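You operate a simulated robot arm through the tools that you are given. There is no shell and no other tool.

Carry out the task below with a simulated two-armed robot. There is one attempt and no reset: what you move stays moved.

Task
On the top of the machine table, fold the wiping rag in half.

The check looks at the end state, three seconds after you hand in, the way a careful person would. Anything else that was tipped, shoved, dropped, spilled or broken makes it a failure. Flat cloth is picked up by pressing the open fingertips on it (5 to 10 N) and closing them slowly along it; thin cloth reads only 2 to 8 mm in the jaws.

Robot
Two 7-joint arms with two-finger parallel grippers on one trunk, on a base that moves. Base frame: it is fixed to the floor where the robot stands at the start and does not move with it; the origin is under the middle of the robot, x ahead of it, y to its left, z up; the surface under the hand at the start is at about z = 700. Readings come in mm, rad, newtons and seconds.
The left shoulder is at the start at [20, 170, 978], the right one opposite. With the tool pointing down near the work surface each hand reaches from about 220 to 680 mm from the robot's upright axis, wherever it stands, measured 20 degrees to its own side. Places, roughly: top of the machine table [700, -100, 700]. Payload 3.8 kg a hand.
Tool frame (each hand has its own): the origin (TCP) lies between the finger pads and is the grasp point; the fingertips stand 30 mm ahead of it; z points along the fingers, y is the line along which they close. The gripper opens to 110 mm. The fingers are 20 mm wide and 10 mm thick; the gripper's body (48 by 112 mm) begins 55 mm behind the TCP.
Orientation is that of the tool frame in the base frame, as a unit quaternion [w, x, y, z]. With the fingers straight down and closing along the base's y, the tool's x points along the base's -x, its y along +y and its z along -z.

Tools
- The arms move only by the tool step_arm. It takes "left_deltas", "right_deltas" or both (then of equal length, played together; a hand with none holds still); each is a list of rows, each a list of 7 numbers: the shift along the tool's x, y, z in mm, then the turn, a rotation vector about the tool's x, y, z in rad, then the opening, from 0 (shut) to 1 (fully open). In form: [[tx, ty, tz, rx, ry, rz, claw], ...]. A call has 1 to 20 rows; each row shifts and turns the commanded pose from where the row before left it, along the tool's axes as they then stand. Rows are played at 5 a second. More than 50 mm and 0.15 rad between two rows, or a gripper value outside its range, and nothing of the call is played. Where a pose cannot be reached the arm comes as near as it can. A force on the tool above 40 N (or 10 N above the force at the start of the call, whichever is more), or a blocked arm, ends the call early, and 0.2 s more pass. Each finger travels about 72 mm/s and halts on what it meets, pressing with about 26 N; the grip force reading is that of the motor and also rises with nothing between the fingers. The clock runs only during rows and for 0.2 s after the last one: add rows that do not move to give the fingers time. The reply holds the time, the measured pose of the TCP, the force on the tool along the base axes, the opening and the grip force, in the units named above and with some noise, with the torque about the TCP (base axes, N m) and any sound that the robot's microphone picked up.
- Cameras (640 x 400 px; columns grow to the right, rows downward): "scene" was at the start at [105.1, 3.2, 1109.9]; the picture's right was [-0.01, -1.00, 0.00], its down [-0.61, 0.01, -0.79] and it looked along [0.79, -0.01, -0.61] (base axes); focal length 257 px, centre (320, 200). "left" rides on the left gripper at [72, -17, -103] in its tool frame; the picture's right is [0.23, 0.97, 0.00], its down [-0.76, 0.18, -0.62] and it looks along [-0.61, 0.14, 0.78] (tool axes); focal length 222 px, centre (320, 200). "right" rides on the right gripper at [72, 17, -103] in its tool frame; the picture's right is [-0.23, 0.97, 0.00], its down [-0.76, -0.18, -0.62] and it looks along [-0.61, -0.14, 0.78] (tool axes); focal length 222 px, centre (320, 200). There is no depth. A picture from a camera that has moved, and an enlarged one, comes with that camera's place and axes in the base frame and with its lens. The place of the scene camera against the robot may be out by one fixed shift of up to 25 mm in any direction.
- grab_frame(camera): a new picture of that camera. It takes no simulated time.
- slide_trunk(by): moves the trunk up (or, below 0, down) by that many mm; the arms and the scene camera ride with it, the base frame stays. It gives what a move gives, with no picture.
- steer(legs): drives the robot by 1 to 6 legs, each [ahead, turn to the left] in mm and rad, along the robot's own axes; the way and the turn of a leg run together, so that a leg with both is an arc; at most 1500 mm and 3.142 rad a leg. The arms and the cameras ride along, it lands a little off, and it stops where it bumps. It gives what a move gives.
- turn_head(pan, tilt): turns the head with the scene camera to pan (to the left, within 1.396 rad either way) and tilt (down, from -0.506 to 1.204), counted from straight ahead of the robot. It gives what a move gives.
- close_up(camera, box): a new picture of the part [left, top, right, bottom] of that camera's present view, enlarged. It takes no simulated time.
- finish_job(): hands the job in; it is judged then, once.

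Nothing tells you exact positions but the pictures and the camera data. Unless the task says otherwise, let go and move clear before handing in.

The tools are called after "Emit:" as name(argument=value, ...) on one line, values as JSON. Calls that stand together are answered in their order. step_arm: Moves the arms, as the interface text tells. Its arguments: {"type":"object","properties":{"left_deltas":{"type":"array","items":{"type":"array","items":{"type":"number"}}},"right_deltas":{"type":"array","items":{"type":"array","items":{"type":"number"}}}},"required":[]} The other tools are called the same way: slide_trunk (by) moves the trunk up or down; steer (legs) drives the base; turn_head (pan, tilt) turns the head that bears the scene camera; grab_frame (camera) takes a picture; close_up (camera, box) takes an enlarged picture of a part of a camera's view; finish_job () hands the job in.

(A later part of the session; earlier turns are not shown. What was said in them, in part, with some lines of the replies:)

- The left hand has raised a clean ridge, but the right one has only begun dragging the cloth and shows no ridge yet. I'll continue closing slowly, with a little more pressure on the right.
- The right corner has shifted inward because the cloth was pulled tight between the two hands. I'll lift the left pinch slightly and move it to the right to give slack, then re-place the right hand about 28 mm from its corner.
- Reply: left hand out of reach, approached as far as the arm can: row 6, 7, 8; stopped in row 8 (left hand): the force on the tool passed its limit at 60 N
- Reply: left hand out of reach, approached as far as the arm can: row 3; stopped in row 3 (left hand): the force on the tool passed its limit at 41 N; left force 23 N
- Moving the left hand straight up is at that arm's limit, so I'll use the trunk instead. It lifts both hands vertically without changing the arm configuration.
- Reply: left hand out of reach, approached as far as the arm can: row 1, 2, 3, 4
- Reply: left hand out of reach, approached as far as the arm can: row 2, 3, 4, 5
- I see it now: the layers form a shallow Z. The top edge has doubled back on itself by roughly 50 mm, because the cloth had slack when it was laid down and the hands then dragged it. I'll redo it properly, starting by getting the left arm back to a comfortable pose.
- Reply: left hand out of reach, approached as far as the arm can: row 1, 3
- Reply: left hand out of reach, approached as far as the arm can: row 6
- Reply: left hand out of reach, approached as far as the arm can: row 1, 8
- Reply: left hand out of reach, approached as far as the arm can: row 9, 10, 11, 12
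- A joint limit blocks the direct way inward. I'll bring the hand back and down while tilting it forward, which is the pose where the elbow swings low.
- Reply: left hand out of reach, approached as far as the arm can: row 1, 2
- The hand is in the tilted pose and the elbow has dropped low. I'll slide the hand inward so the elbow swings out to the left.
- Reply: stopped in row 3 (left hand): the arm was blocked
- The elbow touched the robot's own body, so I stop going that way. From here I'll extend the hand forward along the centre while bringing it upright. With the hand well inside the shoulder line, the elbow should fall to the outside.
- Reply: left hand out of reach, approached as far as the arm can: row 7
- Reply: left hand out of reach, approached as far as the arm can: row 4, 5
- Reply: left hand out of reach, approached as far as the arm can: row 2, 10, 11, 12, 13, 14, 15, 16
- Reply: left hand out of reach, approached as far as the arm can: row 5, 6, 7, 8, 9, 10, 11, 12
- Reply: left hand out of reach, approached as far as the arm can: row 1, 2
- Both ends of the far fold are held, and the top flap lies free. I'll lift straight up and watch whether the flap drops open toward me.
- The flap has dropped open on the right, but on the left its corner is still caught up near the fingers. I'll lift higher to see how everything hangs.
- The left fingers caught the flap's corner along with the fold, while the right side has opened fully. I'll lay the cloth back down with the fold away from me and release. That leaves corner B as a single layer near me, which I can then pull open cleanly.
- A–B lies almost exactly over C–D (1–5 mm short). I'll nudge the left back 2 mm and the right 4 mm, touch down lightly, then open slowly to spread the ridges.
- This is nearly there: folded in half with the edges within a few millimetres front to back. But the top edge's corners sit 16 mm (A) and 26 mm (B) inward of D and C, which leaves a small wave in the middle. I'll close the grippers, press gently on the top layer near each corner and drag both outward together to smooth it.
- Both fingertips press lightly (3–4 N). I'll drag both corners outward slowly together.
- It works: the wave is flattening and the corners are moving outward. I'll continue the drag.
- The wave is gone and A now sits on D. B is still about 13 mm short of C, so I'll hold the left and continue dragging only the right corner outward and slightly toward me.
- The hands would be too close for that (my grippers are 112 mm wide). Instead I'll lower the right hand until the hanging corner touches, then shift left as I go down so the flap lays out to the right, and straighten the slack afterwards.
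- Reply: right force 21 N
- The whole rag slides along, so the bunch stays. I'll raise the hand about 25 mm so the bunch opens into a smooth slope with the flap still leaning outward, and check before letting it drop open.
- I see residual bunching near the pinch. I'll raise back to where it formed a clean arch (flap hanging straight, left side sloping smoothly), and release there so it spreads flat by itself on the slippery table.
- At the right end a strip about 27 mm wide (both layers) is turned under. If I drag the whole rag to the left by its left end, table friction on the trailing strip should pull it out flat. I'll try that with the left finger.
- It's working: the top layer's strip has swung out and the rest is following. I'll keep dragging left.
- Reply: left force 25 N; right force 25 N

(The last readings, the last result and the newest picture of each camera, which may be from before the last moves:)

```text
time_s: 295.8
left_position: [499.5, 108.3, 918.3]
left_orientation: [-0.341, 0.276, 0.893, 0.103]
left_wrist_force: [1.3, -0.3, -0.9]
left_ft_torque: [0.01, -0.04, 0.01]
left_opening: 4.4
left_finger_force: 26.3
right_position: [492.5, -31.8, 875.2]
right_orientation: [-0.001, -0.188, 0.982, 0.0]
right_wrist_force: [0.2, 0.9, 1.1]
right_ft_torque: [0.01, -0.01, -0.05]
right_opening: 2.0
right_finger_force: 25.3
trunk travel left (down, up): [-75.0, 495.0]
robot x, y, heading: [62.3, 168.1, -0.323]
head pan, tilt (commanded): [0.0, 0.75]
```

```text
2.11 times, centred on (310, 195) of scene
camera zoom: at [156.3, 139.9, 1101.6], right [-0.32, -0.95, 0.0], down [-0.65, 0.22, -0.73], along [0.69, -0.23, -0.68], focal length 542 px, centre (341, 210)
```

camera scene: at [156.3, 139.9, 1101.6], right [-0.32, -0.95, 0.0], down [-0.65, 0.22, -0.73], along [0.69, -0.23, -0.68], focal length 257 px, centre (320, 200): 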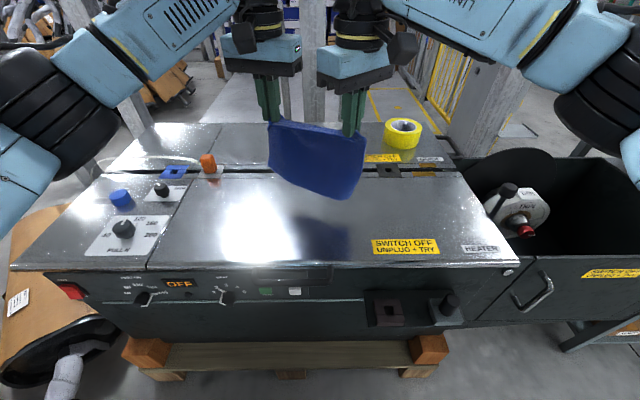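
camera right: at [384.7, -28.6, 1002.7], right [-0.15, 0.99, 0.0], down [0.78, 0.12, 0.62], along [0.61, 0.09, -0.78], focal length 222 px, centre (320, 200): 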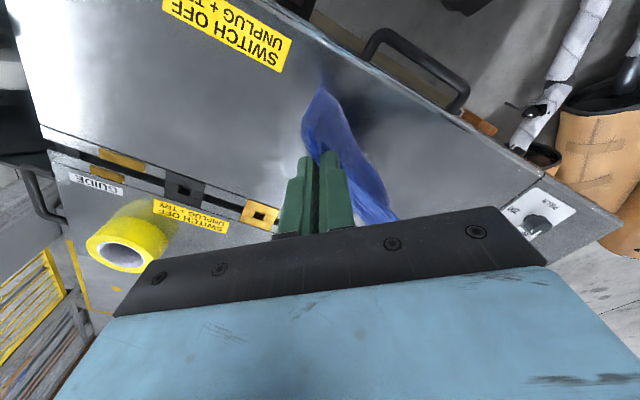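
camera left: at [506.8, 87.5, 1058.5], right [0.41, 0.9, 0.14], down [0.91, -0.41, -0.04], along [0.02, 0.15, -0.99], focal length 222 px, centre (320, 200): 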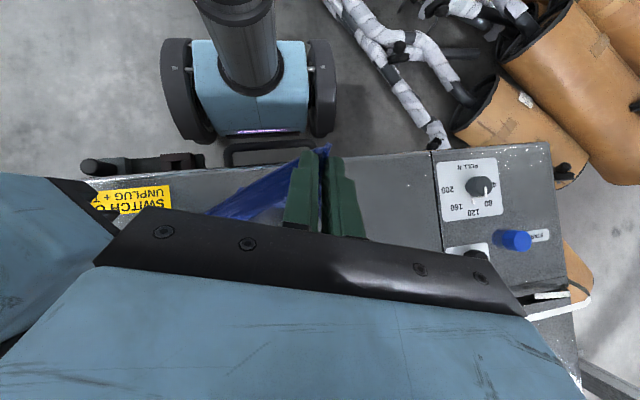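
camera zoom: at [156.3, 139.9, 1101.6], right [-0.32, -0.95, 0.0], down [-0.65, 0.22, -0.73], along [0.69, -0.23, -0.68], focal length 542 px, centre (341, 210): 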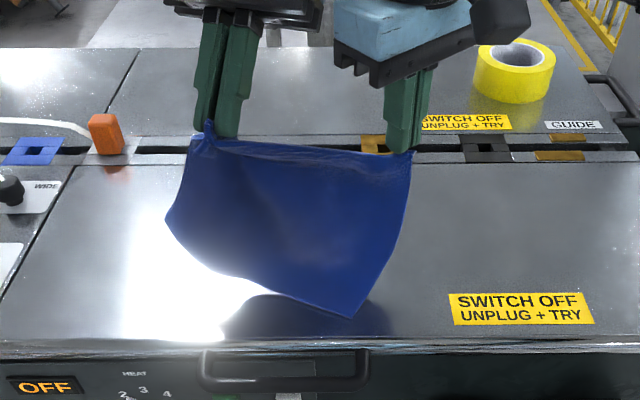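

Tension is gone. In plan view C–D actually runs from C≈(411,-4) to D≈(508,176), so the sheet is just twisted relative to my hands. I'll shift both hands so that A–B lines up directly above C–D, which removes the twist.

Emit:
step_arm(left_deltas=[[-4.1, 8, -1.7, 0, 0, 0, 0], [-4.1, 8, -1.7, 0, 0, 0, 0], [-4.1, 8, -1.7, 0, 0, 0, 0], [-4.1, 8, -1.7, 0, 0, 0, 0], [-4.1, 8, -1.7, 0, 0, 0, 0], [-4.1, 8, -1.7, 0, 0, 0, 0], [-4.1, 8, -1.7, 0, 0, 0, 0], [-4.1, 8, -1.7, 0, 0, 0, 0], [-4.1, 8, -1.7, 0, 0, 0, 0], [0, 0, 0, 0, 0, 0, 0], [0, 0, 0, 0, 0, 0, 0]], right_deltas=[[-2.4, 8.5, -3.3, 0, 0, 0, 0], [-2.4, 8.5, -3.3, 0, 0, 0, 0], [-2.4, 8.5, -3.3, 0, 0, 0, 0], [-2.4, 8.5, -3.3, 0, 0, 0, 0], [-2.4, 8.5, -3.3, 0, 0, 0, 0], [-2.4, 8.5, -3.3, 0, 0, 0, 0], [-2.4, 8.5, -3.3, 0, 0, 0, 0], [-2.4, 8.5, -3.3, 0, 0, 0, 0], [-2.4, 8.5, -3.3, 0, 0, 0, 0], [0, 0, 0, 0, 0, 0, 0], [0, 0, 0, 0, 0, 0, 0]])

Emit:
grab_frame(camera="scene")

Emit:
close_up(camera="scene", box=[180, 100, 400, 290])

```text
time_s: 298.2
left_position: [554.9, 156.8, 896.7]
left_orientation: [-0.339, 0.276, 0.893, 0.103]
left_wrist_force: [0.5, -0.5, -0.6]
left_ft_torque: [-0.02, -0.01, 0.04]
left_opening: 4.0
left_finger_force: 25.4
left hand out of reach, approached as far as the arm can: row 5, 6, 7, 8, 9
right_position: [485.0, 46.9, 905.2]
right_orientation: [-0.001, -0.188, 0.982, 0.001]
right_wrist_force: [0.1, 0.8, -0.8]
right_ft_torque: [-0.05, 0.04, -0.03]
right_opening: 1.7
right_finger_force: 26.1
trunk travel left (down, up): [-75.0, 495.0]
robot x, y, heading: [58.8, 167.0, -0.324]
head pan, tilt (commanded): [0.0, 0.75]
```

```text
taken
camera scene: at [156.3, 139.9, 1101.6], right [-0.32, -0.95, 0.0], down [-0.65, 0.22, -0.73], along [0.69, -0.23, -0.68], focal length 257 px, centre (320, 200)
```

scene: 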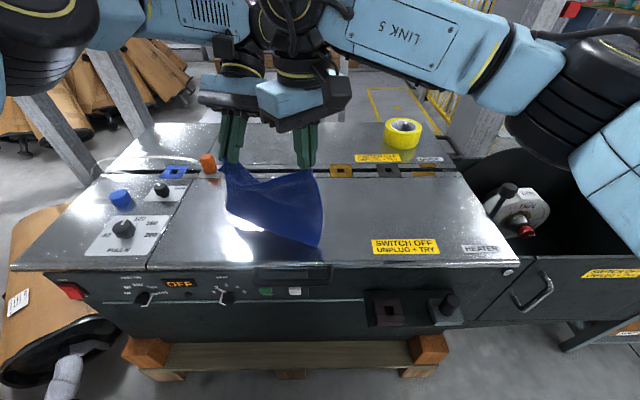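

```text
2.11 times, centred on (290, 195) of scene
camera zoom: at [156.3, 139.9, 1101.6], right [-0.32, -0.95, 0.0], down [-0.65, 0.22, -0.73], along [0.69, -0.23, -0.68], focal length 542 px, centre (383, 210)
```

zoom: 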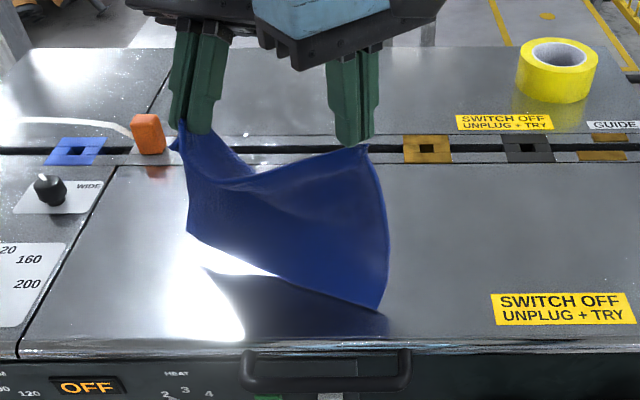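

The sheet is untwisted now, with A above D and B above C. I'll lower until C–D rests on the table, then begin the forward stroke while bringing the left tool back upright.

Emit:
step_arm(left_deltas=[[-4.4, 0, 5, 0, 0, 0, 0], [-4.4, 0, 5, 0, 0, 0, 0], [-4.4, 0, 5, 0, 0, 0, 0], [0, 0, 0, 0, 0, 0, 0], [-7.78, -0.52, -1.23, 0, -0.06, 0, 0], [-7.83, -0.52, -0.76, 0, -0.06, 0, 0], [-7.86, -0.52, -0.29, 0, -0.06, 0, 0], [-7.87, -0.52, 0.18, 0, -0.06, 0, 0], [-7.85, -0.52, 0.65, 0, -0.06, 0, 0], [-7.79, -0.52, 1.11, 0, -0.06, 0, 0], [0, 0, 0, 0, 0, 0, 0]], right_deltas=[[0, 0, 6.7, 0, 0, 0, 0], [0, 0, 6.7, 0, 0, 0, 0], [0, 0, 6.7, 0, 0, 0, 0], [0, 0, 0, 0, 0, 0, 0], [-3.27, -5.83, 4.9, 0, 0, 0, 0], [-3.27, -5.83, 4.9, 0, 0, 0, 0], [-3.27, -5.83, 4.9, 0, 0, 0, 0], [-3.27, -5.83, 4.9, 0, 0, 0, 0], [-3.27, -5.83, 4.9, 0, 0, 0, 0], [-3.27, -5.83, 4.9, 0, 0, 0, 0], [0, 0, 0, 0, 0, 0, 0]])

Emit:
grab_frame(camera="scene")

Emit:
close_up(camera="scene", box=[180, 100, 400, 290])

```text
time_s: 300.6
left_position: [585.3, 131.6, 851.1]
left_orientation: [-0.174, 0.291, 0.939, 0.053]
left_wrist_force: [0.1, -0.5, -0.1]
left_ft_torque: [0.03, -0.03, 0.01]
left_opening: 4.2
left_finger_force: 26.4
right_position: [515.6, 23.6, 855.9]
right_orientation: [-0.002, -0.188, 0.982, 0.001]
right_wrist_force: [-0.2, -0.7, 0.6]
right_ft_torque: [-0.02, -0.01, -0.03]
right_opening: 1.5
right_finger_force: 25.8
trunk travel left (down, up): [-75.0, 495.0]
robot x, y, heading: [58.5, 172.8, -0.322]
head pan, tilt (commanded): [0.0, 0.75]
```

```text
taken
camera scene: at [156.3, 139.9, 1101.6], right [-0.32, -0.95, 0.0], down [-0.65, 0.22, -0.73], along [0.69, -0.23, -0.68], focal length 257 px, centre (320, 200)
```

scene: 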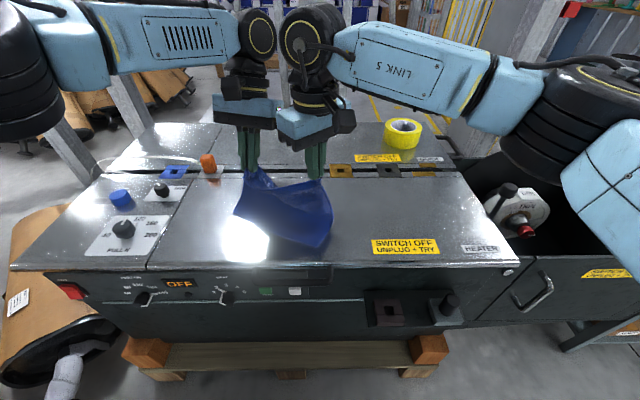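

```text
2.11 times, centred on (290, 195) of scene
camera zoom: at [156.3, 139.9, 1101.6], right [-0.32, -0.95, 0.0], down [-0.65, 0.22, -0.73], along [0.69, -0.23, -0.68], focal length 542 px, centre (383, 210)
```

zoom: 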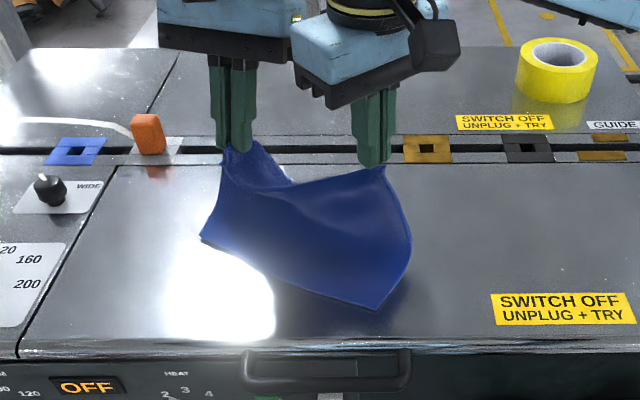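

Excellent: both C and D now rest on the table on the near side, and the sheet rises away to the hands. I'll continue forward to put A–B over the fold line, parallel to C–D.

Emit:
step_arm(left_deltas=[[-9.66, 0, -0.32, 0, -0.06, 0, 0], [-9.67, 0, 0.25, 0, -0.06, 0, 0], [-9.63, 0, 0.83, 0, -0.06, 0, 0], [-9.56, 0, 1.41, 0, -0.06, 0, 0], [-9.47, 0, 1.98, 0, -0.06, 0, 0], [-9.33, 0, 2.54, 0, -0.06, 0, 0], [-9.16, 0, 3.1, 0, 0, 0, 0], [-9.16, 0, 3.1, 0, 0, 0, 0], [0, 0, 0, 0, 0, 0, 0], [0, 0, 0, 0, 0, 0, 0]], right_deltas=[[-2.05, -5.4, 3.75, 0, 0, 0, 0], [-2.05, -5.4, 3.75, 0, 0, 0, 0], [-2.05, -5.4, 3.75, 0, 0, 0, 0], [-2.05, -5.4, 3.75, 0, 0, 0, 0], [-2.05, -5.4, 3.75, 0, 0, 0, 0], [-2.05, -5.4, 3.75, 0, 0, 0, 0], [-2.05, -5.4, 3.75, 0, 0, 0, 0], [-2.05, -5.4, 3.75, 0, 0, 0, 0], [0, 0, 0, 0, 0, 0, 0], [0, 0, 0, 0, 0, 0, 0]])

Emit:
close_up(camera="scene", box=[200, 120, 390, 280])

Emit:
grab_frame(camera="left")

Emit:
grab_frame(camera="right")

```text
time_s: 302.8
left_position: [645.5, 89.7, 825.1]
left_orientation: [-0.004, 0.295, 0.956, 0.0]
left_wrist_force: [-0.4, 0.1, 0.4]
left_ft_torque: [0.0, -0.02, 0.01]
left_opening: 4.0
left_finger_force: 26.0
right_position: [547.2, -11.5, 824.6]
right_orientation: [-0.001, -0.188, 0.982, 0.001]
right_wrist_force: [0.5, 0.1, -1.2]
right_ft_torque: [-0.01, 0.0, 0.0]
right_opening: 1.5
right_finger_force: 25.9
trunk travel left (down, up): [-75.0, 495.0]
robot x, y, heading: [58.1, 169.8, -0.322]
head pan, tilt (commanded): [0.0, 0.75]
```

```text
2.50 times, centred on (295, 200) of scene
camera zoom: at [156.3, 139.9, 1101.6], right [-0.32, -0.95, 0.0], down [-0.65, 0.22, -0.73], along [0.69, -0.23, -0.68], focal length 643 px, centre (382, 200)
```

zoom: 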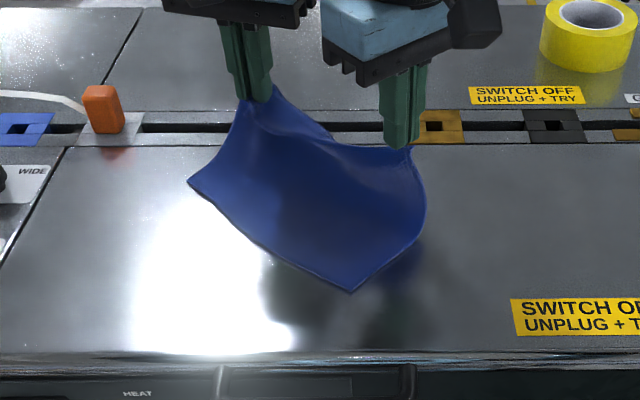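

```text
taken
camera left: at [576.9, 116.0, 929.5], right [0.36, 0.93, 0.0], down [0.73, -0.28, 0.62], along [0.57, -0.22, -0.79], focal length 222 px, centre (320, 200)
```

left: 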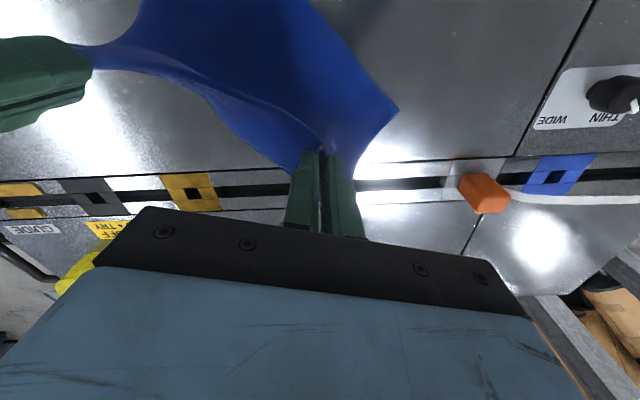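

```text
taken
camera right: at [474.2, -22.2, 927.2], right [-0.15, 0.99, 0.0], down [0.78, 0.12, 0.62], along [0.61, 0.09, -0.78], focal length 222 px, centre (320, 200)
```

right: 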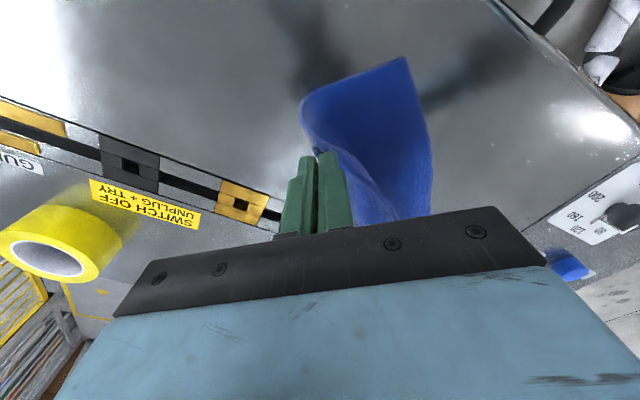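

The loop is in place, though the lower edge has swung to about 40° (C≈(447,30), D≈(577,186)). Its orientation on the table doesn't matter, so I'll bring A–B back over C–D along that direction, lowering gradually, and re-check before contact.

Emit:
step_arm(left_deltas=[[3.4, 3.4, 2, 0, 0, 0.02, 0], [3.4, 3.4, 3, 0, 0, 0.03, 0], [3.4, 3.4, 3, 0, 0, 0.03, 0], [3.4, 3.4, 4, 0, 0, 0.03, 0], [3.4, 3.4, 4, 0, 0, 0.03, 0], [3.4, 3.4, 4, 0, 0, 0.03, 0], [0, 0, 0, 0, 0, 0, 0], [0, 0, 0, 0, 0, 0, 0]], right_deltas=[[0.4, 7.7, 2, 0, 0, 0, 0], [0.4, 7.7, 3, 0, 0, 0, 0], [0.4, 7.7, 3, 0, 0, 0, 0], [0.4, 7.7, 4, 0, 0, 0, 0], [0.4, 7.7, 4, 0, 0, 0, 0], [0.4, 7.7, 4, 0, 0, 0, 0], [0, 0, 0, 0, 0, 0, 0], [0, 0, 0, 0, 0, 0, 0]])

Emit:
close_up(camera="scene", box=[200, 120, 390, 280])

Emit:
grab_frame(camera="left")

Emit:
grab_frame(camera="right")

```text
time_s: 304.6
left_position: [641.5, 117.4, 806.7]
left_orientation: [-0.004, 0.376, 0.927, -0.001]
left_wrist_force: [0.2, 0.5, -0.5]
left_ft_torque: [0.0, 0.02, 0.09]
left_opening: 4.1
left_finger_force: 25.5
right_position: [527.7, 30.8, 806.0]
right_orientation: [-0.002, -0.189, 0.982, 0.002]
right_wrist_force: [0.7, -0.1, 0.5]
right_ft_torque: [-0.06, -0.02, -0.03]
right_opening: 1.5
right_finger_force: 26.1
trunk travel left (down, up): [-75.0, 495.0]
robot x, y, heading: [61.0, 169.7, -0.323]
head pan, tilt (commanded): [0.0, 0.75]
```

```text
2.50 times, centred on (295, 200) of scene
camera zoom: at [156.3, 139.9, 1101.6], right [-0.32, -0.95, 0.0], down [-0.65, 0.22, -0.73], along [0.69, -0.23, -0.68], focal length 643 px, centre (382, 200)
```

zoom: 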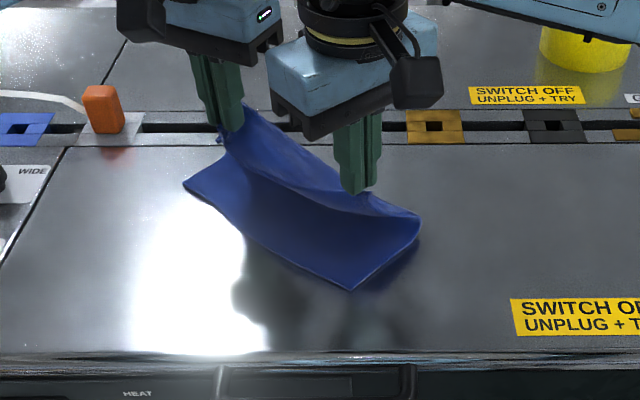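

```text
taken
camera left: at [578.2, 155.8, 909.4], right [0.51, 0.86, 0.0], down [0.68, -0.4, 0.62], along [0.53, -0.32, -0.79], focal length 222 px, centre (320, 200)
```

left: 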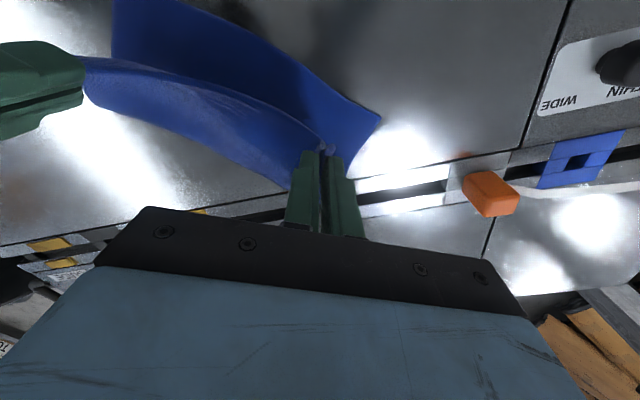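

```text
taken
camera right: at [454.2, 20.3, 907.3], right [-0.15, 0.99, 0.0], down [0.78, 0.12, 0.62], along [0.61, 0.09, -0.78], focal length 222 px, centre (320, 200)
```

right: 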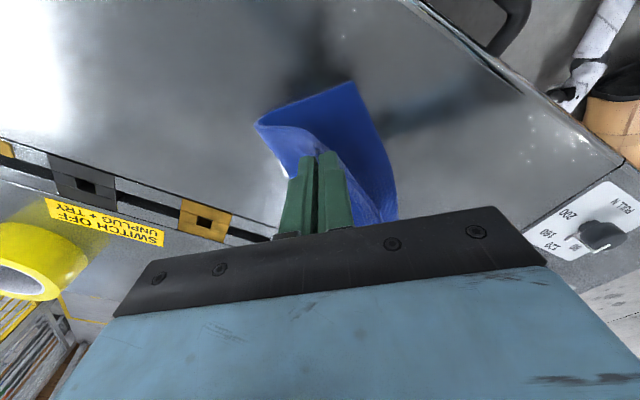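

This is a clean loop: C–D flat on the table in front, with the fold behind. Relative to the hands, D is 16 mm ahead and 52 mm left of the left pinch, and C is 27/37 mm off the right pinch. I'll move to put A over D and B over C while lowering most of the way.

Emit:
step_arm(left_deltas=[[0.6, 1, 4, 0, 0, 0, 0], [0.6, 1, 5, 0, 0, 0, 0], [0.6, 1, 5, 0, 0, 0, 0], [0.6, 1, 5, 0, 0, 0, 0], [0.6, 1, 5, 0, 0, 0, 0], [0.6, 1, 5, 0, 0, 0, 0], [0, 0, 5, 0, 0, 0, 0], [0, 0, 5, 0, 0, 0, 0], [0, 0, 0, 0, 0, 0, 0]], right_deltas=[[0, 4, 4, 0, 0, 0, 0], [0, 4, 5, 0, 0, 0, 0], [0, 4, 5, 0, 0, 0, 0], [0, 4, 5, 0, 0, 0, 0], [0, 4, 5, 0, 0, 0, 0], [0, 4, 5, 0, 0, 0, 0], [0, 0, 5, 0, 0, 0, 0], [0, 0, 5, 0, 0, 0, 0], [0, 0, 0, 0, 0, 0, 0]])

Emit:
close_up(camera="scene", box=[200, 120, 390, 280])

Emit:
close_up(camera="left", box=[80, 20, 420, 220])

Emit:
close_up(camera="right", box=[200, 20, 460, 220])

```text
time_s: 306.6
left_position: [642.6, 124.8, 766.8]
left_orientation: [-0.004, 0.376, 0.927, -0.001]
left_wrist_force: [-0.8, 0.0, 0.2]
left_ft_torque: [0.0, 0.01, 0.06]
left_opening: 4.0
left_finger_force: 26.1
right_position: [518.4, 53.6, 766.1]
right_orientation: [0.0, -0.188, 0.982, 0.002]
right_wrist_force: [0.4, 0.3, 0.3]
right_ft_torque: [-0.04, 0.0, -0.05]
right_opening: 1.4
right_finger_force: 25.6
trunk travel left (down, up): [-75.0, 495.0]
robot x, y, heading: [62.7, 167.6, -0.323]
head pan, tilt (commanded): [0.0, 0.75]
```

```text
2.50 times, centred on (295, 200) of scene
camera zoom: at [156.3, 139.9, 1101.6], right [-0.32, -0.95, 0.0], down [-0.65, 0.22, -0.73], along [0.69, -0.23, -0.68], focal length 643 px, centre (382, 200)
```

zoom: 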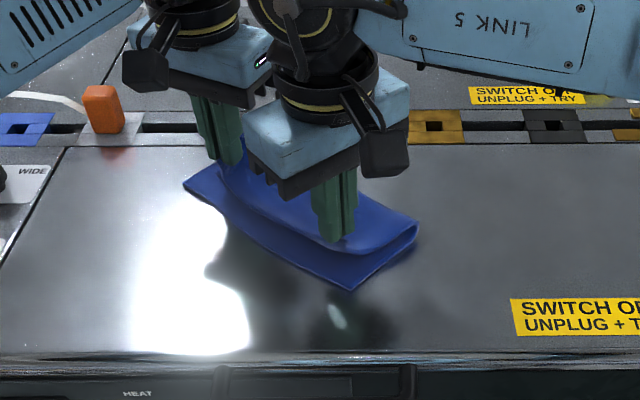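

```text
1.88 times, centred on (250, 120) of left
camera zoom: at [580.0, 162.6, 870.8], right [0.51, 0.86, 0.0], down [0.68, -0.4, 0.62], along [0.53, -0.32, -0.79], focal length 418 px, centre (452, 351)
```

zoom: 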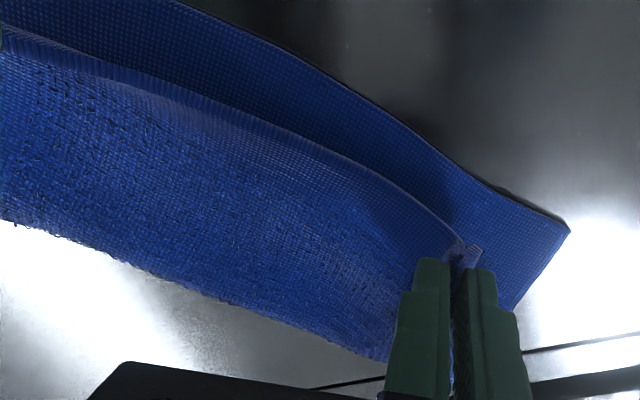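

```text
2.00 times, centred on (330, 120) of right
camera zoom: at [445.9, 42.8, 868.3], right [-0.15, 0.99, 0.0], down [0.78, 0.12, 0.62], along [0.61, 0.09, -0.78], focal length 444 px, centre (300, 360)
```

zoom: 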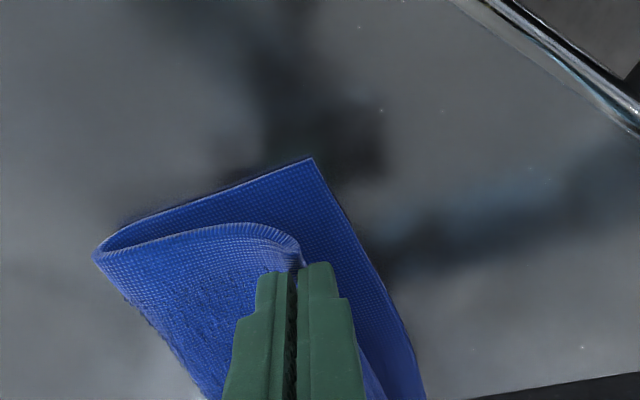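

Beautiful: a clean fold with both layers parallel. C is now (29,12) from the right pinch and D is (15,45) from the left. I'll make the last correction while lowering to just above the table, watching the tension.

Emit:
step_arm(left_deltas=[[0.5, 0.8, 3, 0, 0, 0, 0], [0.5, 0.8, 3, 0, 0, 0, 0], [0.5, 0.8, 3, 0, 0, 0, 0], [0.5, 0.8, 3, 0, 0, 0, 0], [0.5, 0.8, 3, 0, 0, 0, 0], [0.5, 0.8, 3, 0, 0, 0, 0], [0, 0, 0, 0, 0, 0, 0]], right_deltas=[[2.6, 2, 3, 0, 0, 0, 0], [2.6, 2, 3, 0, 0, 0, 0], [2.6, 2, 3, 0, 0, 0, 0], [2.6, 2, 3, 0, 0, 0, 0], [2.6, 2, 3, 0, 0, 0, 0], [2.6, 2, 3, 0, 0, 0, 0], [0, 0, 0, 0, 0, 0, 0]])

Emit:
close_up(camera="left", box=[80, 20, 420, 220])

Emit:
close_up(camera="right", box=[200, 20, 460, 220])

```text
time_s: 308.2
left_position: [644.7, 131.4, 748.8]
left_orientation: [-0.004, 0.375, 0.927, -0.001]
left_wrist_force: [-1.6, -0.1, -0.8]
left_ft_torque: [-0.04, 0.04, 0.07]
left_opening: 4.1
left_finger_force: 26.1
right_position: [498.0, 59.0, 749.1]
right_orientation: [-0.001, -0.188, 0.982, 0.002]
right_wrist_force: [1.5, 1.3, 0.9]
right_ft_torque: [0.0, -0.04, -0.02]
right_opening: 1.8
right_finger_force: 25.4
trunk travel left (down, up): [-75.0, 495.0]
robot x, y, heading: [62.3, 168.1, -0.323]
head pan, tilt (commanded): [0.0, 0.75]
```

```text
1.88 times, centred on (250, 120) of left
camera zoom: at [580.6, 168.3, 853.0], right [0.51, 0.86, 0.0], down [0.68, -0.4, 0.62], along [0.53, -0.32, -0.79], focal length 418 px, centre (452, 351)
```

zoom: 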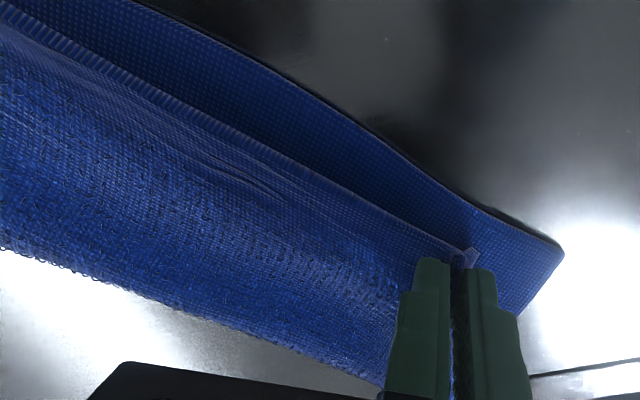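

```text
2.00 times, centred on (330, 120) of right
camera zoom: at [426.5, 48.2, 850.6], right [-0.15, 0.99, 0.0], down [0.78, 0.12, 0.62], along [0.61, 0.09, -0.78], focal length 444 px, centre (300, 360)
```

zoom: 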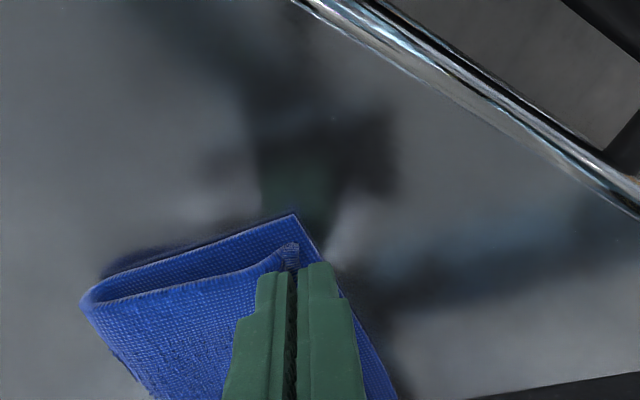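

B is within about 3 mm of C, and A's edge lines up with D. I'll lower the final few millimetres with a small outward nudge on the left.

Emit:
step_arm(left_deltas=[[0, 1, 3, 0, 0, 0, 0], [0, 1, 3, 0, 0, 0, 0], [0, 1, 2, 0, 0, 0, 0], [0, 0, 1, 0, 0, 0, 0], [0, 0, 0, 0, 0, 0, 0]], right_deltas=[[0.5, 0.5, 3, 0, 0, 0, 0], [0.5, 0.5, 3, 0, 0, 0, 0], [0.5, 0.5, 2, 0, 0, 0, 0], [0, 0, 1, 0, 0, 0, 0], [0, 0, 0, 0, 0, 0, 0]])

Emit:
close_up(camera="left", box=[80, 20, 420, 220])

Emit:
close_up(camera="right", box=[200, 20, 460, 220])

```text
time_s: 309.4
left_position: [647.1, 130.8, 741.1]
left_orientation: [-0.005, 0.375, 0.927, -0.001]
left_wrist_force: [-4.1, -1.7, 0.1]
left_ft_torque: [-0.05, 0.16, 0.04]
left_opening: 4.2
left_finger_force: 26.2
right_position: [497.3, 60.3, 739.4]
right_orientation: [0.0, -0.189, 0.982, 0.002]
right_wrist_force: [3.0, 2.6, 3.4]
right_ft_torque: [0.04, -0.11, -0.02]
right_opening: 1.5
right_finger_force: 26.1
trunk travel left (down, up): [-75.0, 495.0]
robot x, y, heading: [58.4, 168.7, -0.331]
head pan, tilt (commanded): [0.0, 0.75]
```

```text
1.88 times, centred on (250, 120) of left
camera zoom: at [582.7, 170.4, 844.1], right [0.52, 0.86, 0.0], down [0.68, -0.4, 0.62], along [0.53, -0.32, -0.79], focal length 418 px, centre (452, 351)
```

zoom: 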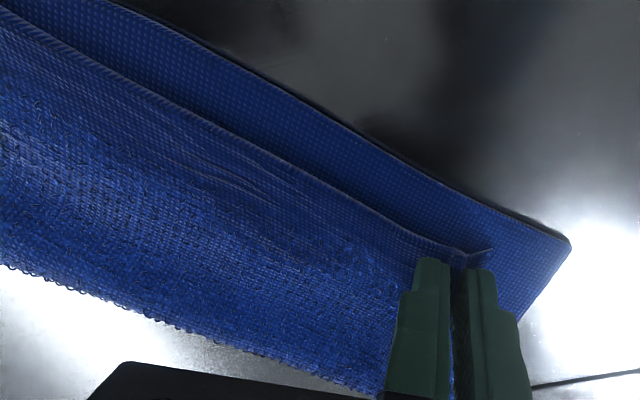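

```text
2.00 times, centred on (330, 120) of right
camera zoom: at [424.5, 49.0, 842.0], right [-0.15, 0.99, 0.0], down [0.77, 0.11, 0.62], along [0.61, 0.09, -0.78], focal length 444 px, centre (300, 360)
```

zoom: 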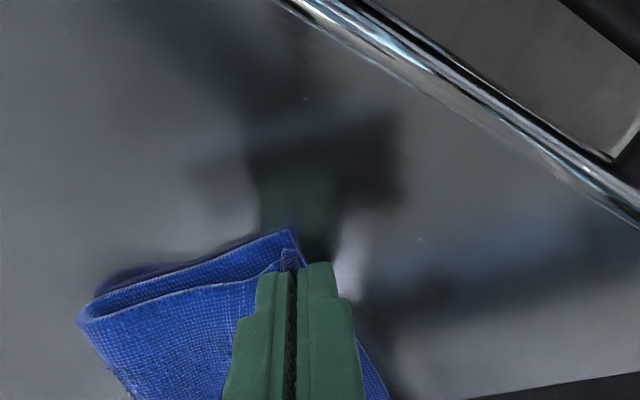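

The right side has touched down accurately. On the left, C–D is still about 15 mm nearer to me than the A edge, so I'll bring the left hand 13 mm closer to me before touching down.

Emit:
step_arm(left_deltas=[[3, 0, 0, 0, 0, 0, 0], [3, 0, 0, 0, 0, 0, 0], [3, 0, 0.5, 0, 0, 0, 0], [3, 0, 1, 0, 0, 0, 0], [1, 0, 1, 0, 0, 0, 0], [0, 0, 0.5, 0, 0, 0, 0], [0, 0, 0, 0, 0, 0, 0]])

Emit:
close_up(camera="left", box=[80, 20, 420, 220])

Emit:
close_up(camera="scene", box=[220, 150, 370, 270])

```text
time_s: 311.0
left_position: [637.1, 142.4, 738.0]
left_orientation: [-0.003, 0.375, 0.927, -0.001]
left_wrist_force: [-0.7, -1.9, 4.5]
left_ft_torque: [-0.04, 0.01, 0.05]
left_opening: 4.4
left_finger_force: 25.8
right_position: [497.4, 60.6, 739.6]
right_orientation: [-0.001, -0.187, 0.982, 0.002]
right_wrist_force: [2.4, 0.2, 3.7]
right_ft_torque: [-0.01, -0.05, -0.01]
right_opening: 1.6
right_finger_force: 25.5
trunk travel left (down, up): [-75.0, 495.0]
robot x, y, heading: [58.6, 171.0, -0.322]
head pan, tilt (commanded): [0.0, 0.75]
```

```text
1.88 times, centred on (250, 120) of left
camera zoom: at [573.4, 179.8, 841.5], right [0.51, 0.86, 0.0], down [0.67, -0.4, 0.62], along [0.53, -0.32, -0.79], focal length 418 px, centre (452, 351)
```

zoom: 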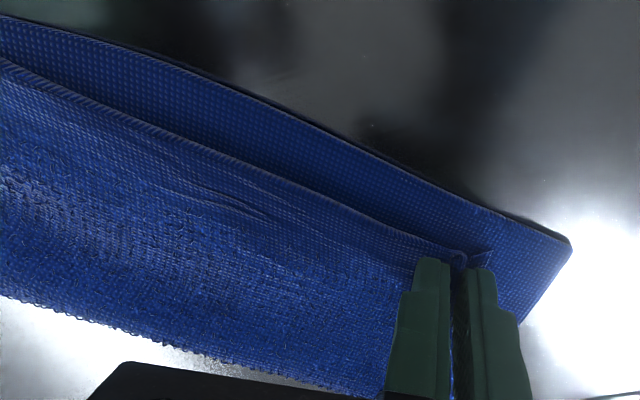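

```text
3.33 times, centred on (295, 210) of scene
camera zoom: at [155.9, 140.0, 1101.7], right [-0.32, -0.95, 0.0], down [-0.65, 0.22, -0.73], along [0.69, -0.23, -0.68], focal length 858 px, centre (403, 167)
```

zoom: 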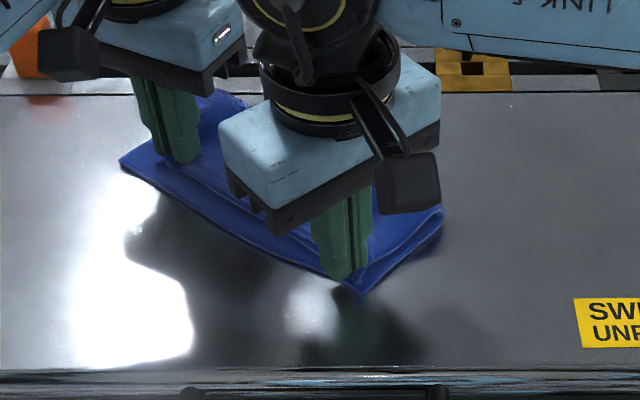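

When pressed this low, the lower layer follows the hand. I'll raise the left hand 50 mm so the loop relaxes, move it about 22 mm nearer up there, and lower straight down.

Emit:
step_arm(left_deltas=[[0, 0, -8, 0, 0, 0, 0], [0, 0, -14, 0, 0, 0, 0], [0, 0, -14, 0, 0, 0, 0], [0, 0, -14, 0, 0, 0, 0], [5, 0, 0, 0, 0, 0, 0], [6, 0, 0, 0, 0, 0, 0], [6, 0, 0, 0, 0, 0, 0], [5, 0, 0, 0, 0, 0, 0], [0, 0, 0, 0, 0, 0, 0]])

Emit:
close_up(camera="left", box=[80, 20, 420, 220])

Emit:
close_up(camera="scene", box=[220, 150, 370, 270])

```text
time_s: 313.0
left_position: [620.8, 157.7, 787.4]
left_orientation: [-0.004, 0.376, 0.927, -0.001]
left_wrist_force: [-3.2, -3.1, -0.8]
left_ft_torque: [-0.1, 0.11, 0.02]
left_opening: 3.9
left_finger_force: 25.7
right_position: [496.6, 59.0, 740.4]
right_orientation: [-0.002, -0.188, 0.982, 0.001]
right_wrist_force: [3.6, 3.0, 4.1]
right_ft_torque: [0.08, -0.12, 0.05]
right_opening: 1.4
right_finger_force: 25.6
trunk travel left (down, up): [-75.0, 495.0]
robot x, y, heading: [60.6, 166.4, -0.321]
head pan, tilt (commanded): [0.0, 0.75]
```

```text
1.88 times, centred on (250, 120) of left
camera zoom: at [558.3, 195.3, 891.1], right [0.51, 0.86, 0.0], down [0.68, -0.4, 0.62], along [0.53, -0.32, -0.79], focal length 418 px, centre (452, 351)
```

zoom: 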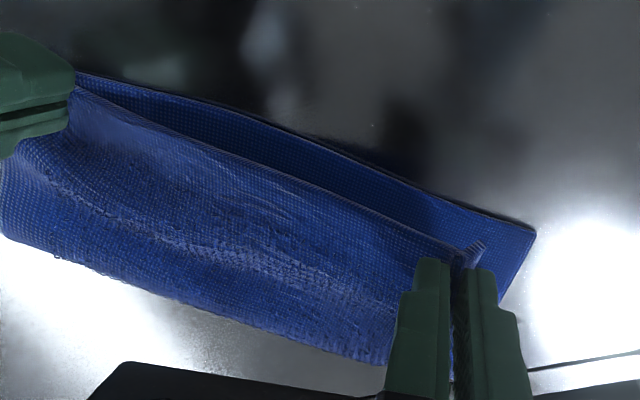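

```text
3.33 times, centred on (295, 210) of scene
camera zoom: at [156.2, 140.0, 1101.7], right [-0.32, -0.95, 0.0], down [-0.65, 0.22, -0.73], along [0.69, -0.23, -0.68], focal length 858 px, centre (403, 167)
```

zoom: 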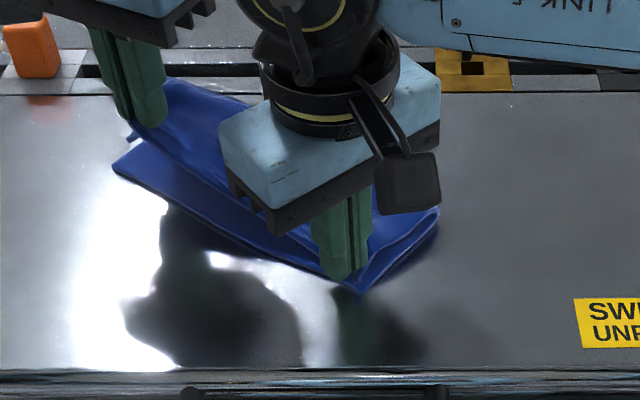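

C–D is now 5–9 mm ahead of the left pinch, just as planned. I'll lower straight down.

Emit:
step_arm(left_deltas=[[0, 0, 6, 0, 0, 0, 0], [0, 0, 7, 0, 0, 0, 0], [0, 0, 7, 0, 0, 0, 0], [0, 0, 7, 0, 0, 0, 0], [0, 0, 7, 0, 0, 0, 0], [0, 0, 6, 0, 0, 0, 0], [0, 0, 5, 0, 0, 0, 0], [0, 0, 2, 0, 0, 0, 0], [0, 0, 0, 0, 0, 0, 0]])

Emit:
close_up(camera="left", box=[80, 20, 420, 220])

Emit:
close_up(camera="right", box=[200, 20, 460, 220])

```text
time_s: 315.0
left_position: [620.8, 156.9, 740.7]
left_orientation: [-0.004, 0.376, 0.927, -0.001]
left_wrist_force: [0.3, 0.0, 0.9]
left_ft_torque: [-0.03, 0.03, 0.05]
left_opening: 4.2
left_finger_force: 25.9
right_position: [497.0, 60.5, 739.6]
right_orientation: [-0.001, -0.188, 0.982, 0.002]
right_wrist_force: [0.8, -0.4, 3.6]
right_ft_torque: [-0.01, 0.0, 0.01]
right_opening: 1.5
right_finger_force: 25.9
trunk travel left (down, up): [-75.0, 495.0]
robot x, y, heading: [57.8, 167.8, -0.326]
head pan, tilt (commanded): [0.0, 0.75]
```

```text
1.88 times, centred on (250, 120) of left
camera zoom: at [557.4, 194.9, 844.1], right [0.51, 0.86, 0.0], down [0.68, -0.4, 0.62], along [0.53, -0.32, -0.79], focal length 418 px, centre (452, 351)
```

zoom: 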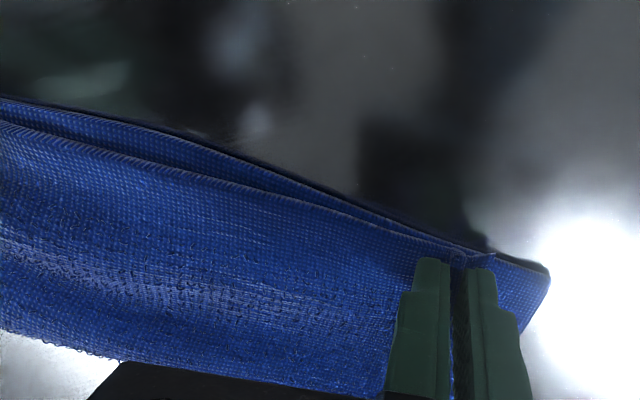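

```text
2.00 times, centred on (330, 120) of right
camera zoom: at [424.5, 48.9, 841.8], right [-0.15, 0.99, 0.0], down [0.78, 0.12, 0.62], along [0.61, 0.09, -0.78], focal length 444 px, centre (300, 360)
```

zoom: 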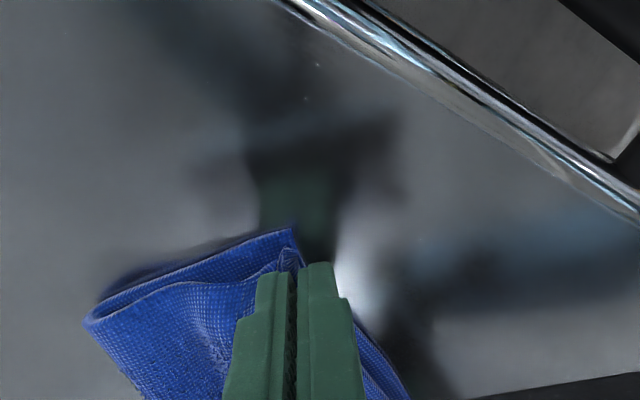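

Excellent: A's edge now coincides with C–D on the left as well, and B sits on C. I'll release by opening slowly, with the left hand shifting outward as it opens so the ridge spreads toward corner D instead of making a wave.

Emit:
step_arm(left_deltas=[[0, 0, 1, 0, 0, 0, 0], [0, 1.2, 0.3, 0, 0, 0, 0.05], [0, 1.2, 0, 0, 0, 0, 0.08], [0, 1.2, 0, 0, 0, 0, 0.11], [0, 1.2, 0, 0, 0, 0, 0.14], [0, 1.2, 0, 0, 0, 0, 0.17], [0, 1.2, 0, 0, 0, 0, 0.2], [0, 1.2, 0, 0, 0, 0, 0.23], [0, 1.2, 0, 0, 0, 0, 0.26], [0, 1.2, 0, 0, 0, 0, 0.29], [0, 1.2, 0, 0, 0, 0, 0.32], [0, 0, 0, 0, 0, 0, 0.32]], right_deltas=[[0, 0, 0, 0, 0, 0, 0], [0, 0, 0, 0, 0, 0, 0.03], [0, 0, 0, 0, 0, 0, 0.05], [0, 0, 0, 0, 0, 0, 0.07], [0, 0, 0, 0, 0, 0, 0.09], [0, 0, 0, 0, 0, 0, 0.11], [0, 0, 0, 0, 0, 0, 0.13], [0, 0, 0, 0, 0, 0, 0.15], [0, 0, 0, 0, 0, 0, 0.17], [0, 0, 0, 0, 0, 0, 0.19], [0, 0, 0, 0, 0, 0, 0.2], [0, 0, 0, 0, 0, 0, 0.2]])

Emit:
close_up(camera="left", box=[80, 20, 420, 220])

Emit:
close_up(camera="right", box=[200, 20, 460, 220])

```text
time_s: 317.6
left_position: [630.2, 164.7, 737.6]
left_orientation: [-0.004, 0.376, 0.927, 0.0]
left_wrist_force: [0.1, -0.4, 1.0]
left_ft_torque: [0.01, 0.01, -0.02]
left_opening: 35.2
left_finger_force: 0.3
right_position: [497.9, 59.2, 739.2]
right_orientation: [-0.001, -0.189, 0.982, 0.001]
right_wrist_force: [0.4, 0.6, 0.4]
right_ft_torque: [0.02, 0.01, 0.0]
right_opening: 21.9
right_finger_force: 0.0
trunk travel left (down, up): [-75.0, 495.0]
robot x, y, heading: [60.0, 169.6, -0.326]
head pan, tilt (commanded): [0.0, 0.75]
```

```text
1.88 times, centred on (250, 120) of left
camera zoom: at [566.2, 203.4, 842.6], right [0.51, 0.86, 0.0], down [0.68, -0.4, 0.62], along [0.53, -0.32, -0.79], focal length 418 px, centre (452, 351)
```

zoom: 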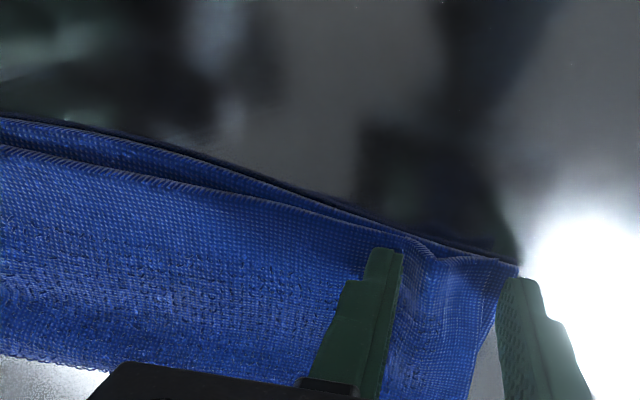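

```text
2.00 times, centred on (330, 120) of right
camera zoom: at [424.5, 48.9, 841.7], right [-0.15, 0.99, 0.0], down [0.78, 0.12, 0.62], along [0.61, 0.09, -0.78], focal length 444 px, centre (300, 360)
```

zoom: 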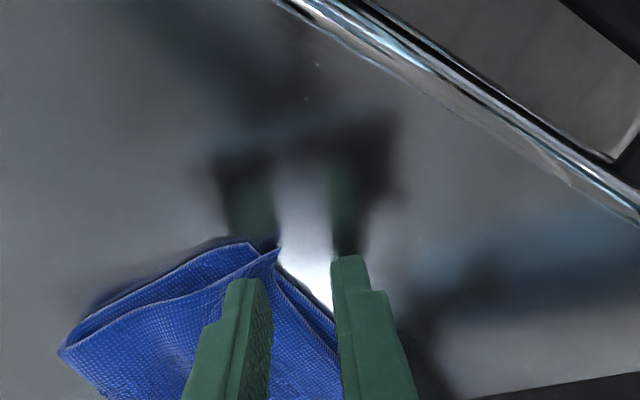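

A now sits on D and B is within about 10 mm of C. I'll lift both hands straight up slowly.

Emit:
step_arm(left_deltas=[[0, 0, -2, 0, 0, 0, 0.34], [0, 0, -4, 0, 0, 0, 0.34], [0, 0, -8, 0, 0, 0, 0.34], [0, 0, -12, 0, 0, 0, 0.34], [0, 0, -15, 0, 0, 0, 0.34], [0, 0, -15, 0, 0, 0, 0.34], [0, 3, -15, 0, 0, 0, 0.34], [0, 5, -15, 0, 0, 0, 0.34], [0, 5, -15, 0, 0, 0, 0.34], [0, 0, 0, 0, 0, 0, 0.34]], right_deltas=[[0, 0, -2, 0, 0, 0, 0.22], [0, 0, -4, 0, 0, 0, 0.22], [0, 0, -8, 0, 0, 0, 0.22], [0, 0, -12, 0, 0, 0, 0.22], [0, 0, -15, 0, 0, 0, 0.22], [0, 0, -15, 0, 0, 0, 0.22], [3, -3, -15, 0, 0, 0, 0.22], [5, -5, -15, 0, 0, 0, 0.22], [5, -5, -15, 0, 0, 0, 0.22], [0, 0, 0, 0, 0, 0, 0.22]])

Emit:
close_up(camera="scene", box=[220, 150, 370, 270])

Emit:
close_up(camera="left", box=[60, 0, 380, 200])

Emit:
close_up(camera="right", box=[180, 20, 500, 220])

```text
time_s: 319.8
left_position: [639.6, 175.5, 840.5]
left_orientation: [-0.004, 0.375, 0.927, -0.001]
left_wrist_force: [0.2, -0.3, 0.3]
left_ft_torque: [0.03, -0.01, 0.01]
left_opening: 37.6
left_finger_force: 0.0
right_position: [490.5, 42.1, 840.7]
right_orientation: [-0.002, -0.188, 0.982, 0.001]
right_wrist_force: [-1.0, -0.3, 1.1]
right_ft_torque: [0.02, 0.02, 0.04]
right_opening: 24.5
right_finger_force: 0.1
trunk travel left (down, up): [-75.0, 495.0]
robot x, y, heading: [60.0, 169.1, -0.323]
head pan, tilt (commanded): [0.0, 0.75]
```

```text
3.33 times, centred on (295, 210) of scene
camera zoom: at [156.3, 139.9, 1101.6], right [-0.32, -0.95, 0.0], down [-0.65, 0.22, -0.73], along [0.69, -0.23, -0.68], focal length 858 px, centre (403, 167)
```

zoom: 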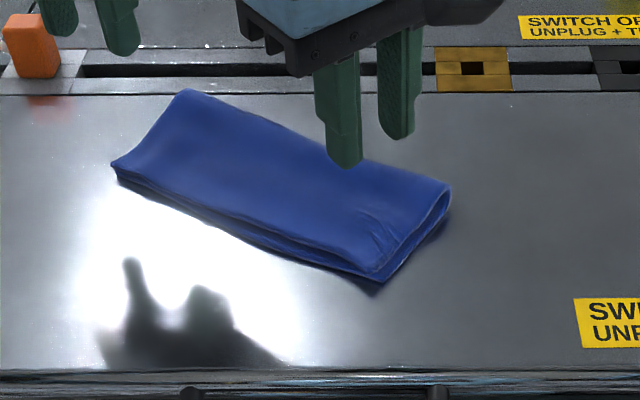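

```text
2.00 times, centred on (220, 100) of left
camera zoom: at [576.1, 213.0, 944.0], right [0.51, 0.86, 0.0], down [0.68, -0.4, 0.62], along [0.53, -0.32, -0.79], focal length 444 px, centre (520, 400)
```

zoom: 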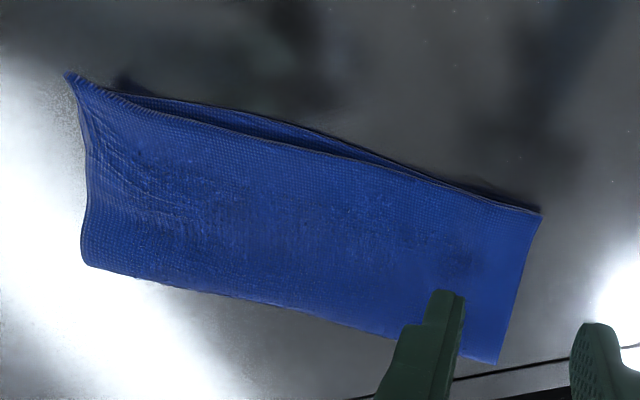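

```text
2.00 times, centred on (340, 120) of right
camera zoom: at [417.5, 31.1, 942.8], right [-0.15, 0.99, 0.0], down [0.78, 0.12, 0.62], along [0.61, 0.09, -0.78], focal length 444 px, centre (280, 360)
```

zoom: 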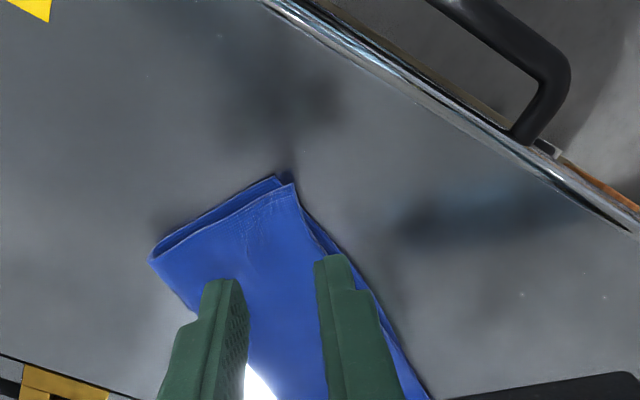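

The rag is neatly folded in half: A is on D, B is within about 6 mm of C, and it lies flat with no tucked strips. I'll lift the hands clear with the trunk, back the base away a little, and take final pictures.

Emit:
slide_trunk(by=150)

Emit:
steer(legs=[[-150, 0]])

Emit:
grab_frame(camera="scene")

Emit:
close_up(camera="scene", box=[240, 180, 360, 280])

Emit:
grab_frame(camera="left")

```text
time_s: 321.5
left_position: [640.2, 175.4, 990.2]
left_orientation: [-0.005, 0.376, 0.927, -0.001]
left_wrist_force: [-0.5, 0.4, -0.2]
left_ft_torque: [-0.03, -0.03, -0.04]
left_opening: 37.3
left_finger_force: 0.0
right_position: [489.7, 42.4, 989.3]
right_orientation: [-0.001, -0.189, 0.982, 0.001]
right_wrist_force: [0.7, -0.4, 0.2]
right_ft_torque: [0.0, 0.02, 0.02]
right_opening: 24.2
right_finger_force: 0.0
trunk travel left (down, up): [-225.0, 345.0]
robot x, y, heading: [61.4, 168.9, -0.323]
head pan, tilt (commanded): [0.0, 0.75]
```

```text
time_s: 322.9
left_position: [497.5, 222.5, 991.2]
left_orientation: [-0.004, 0.376, 0.927, 0.0]
left_wrist_force: [-0.2, -0.6, 0.1]
left_ft_torque: [0.03, 0.02, -0.01]
left_opening: 37.5
left_finger_force: 0.0
right_position: [347.6, 90.1, 991.0]
right_orientation: [-0.001, -0.187, 0.982, 0.001]
right_wrist_force: [0.3, 0.3, 0.4]
right_ft_torque: [-0.01, -0.01, 0.01]
right_opening: 24.2
right_finger_force: 0.1
trunk travel left (down, up): [-225.0, 345.0]
robot x, y, heading: [-78.1, 215.6, -0.328]
head pan, tilt (commanded): [0.0, 0.75]
```

```text
taken
camera scene: at [14.1, 187.7, 1251.7], right [-0.32, -0.95, 0.0], down [-0.65, 0.22, -0.73], along [0.69, -0.23, -0.68], focal length 257 px, centre (320, 200)
```

scene: 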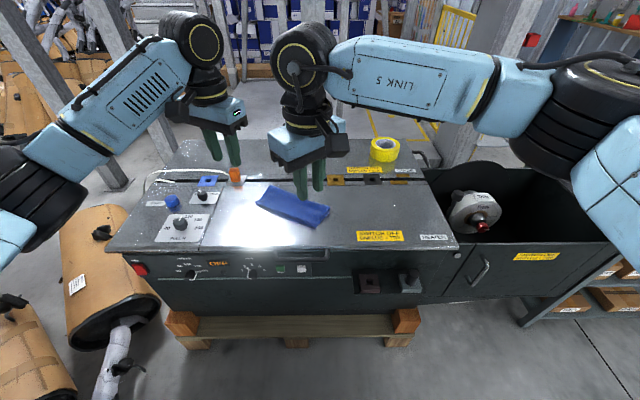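

```text
4.00 times, centred on (300, 230) of scene
camera zoom: at [14.1, 187.7, 1251.7], right [-0.32, -0.95, 0.0], down [-0.65, 0.22, -0.73], along [0.69, -0.23, -0.68], focal length 1029 px, centre (400, 80)
```

zoom: 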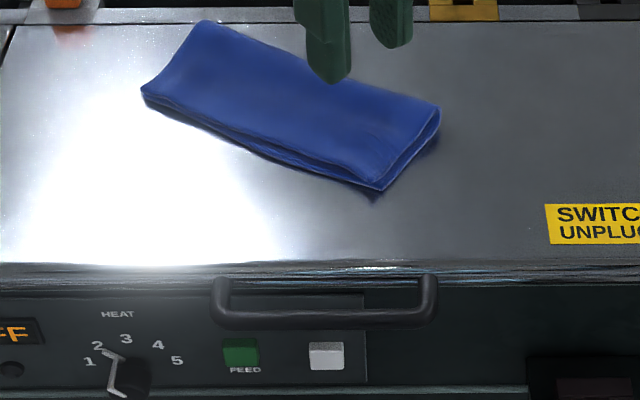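

```text
taken
camera left: at [434.1, 260.2, 1094.3], right [0.52, 0.86, 0.0], down [0.67, -0.4, 0.62], along [0.53, -0.32, -0.79], focal length 222 px, centre (320, 200)
```

left: 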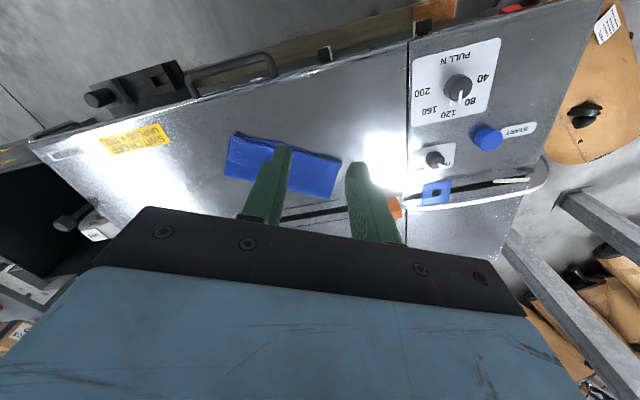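

The rag lies flat on the machine table, folded in half with its edges matched. Both hands are clear, and nothing else looks moved: the tape roll, knobs and orange guard are in place and the display still reads OFF. I'm handing the job in.

Emit:
finish_job()

```text
The job is handed in.
```

The wiping rag is folded in half and lying flat on top of the machine table, and I've handed the job in.

- **Fold:** in the last pictures before hand-in, one end pair of corners coincided and the other was about 6 mm apart. The open edges ran within about 7 mm of each other along their length.
- **Position:** the rag now lies turned about 40° relative to the table edge and somewhat off its original spot. It took several attempts, and I had to unfold it completely and start again before the final fold.
- **Surroundings:** both hands are open and clear, and the base has been driven back. In the final pictures the tape roll, knobs and orange guard look unmoved, and the display still reads OFF. Early on, the left hand pressed on the tabletop beside the rag with up to 60 N for a moment; I saw no mark or damage from it.
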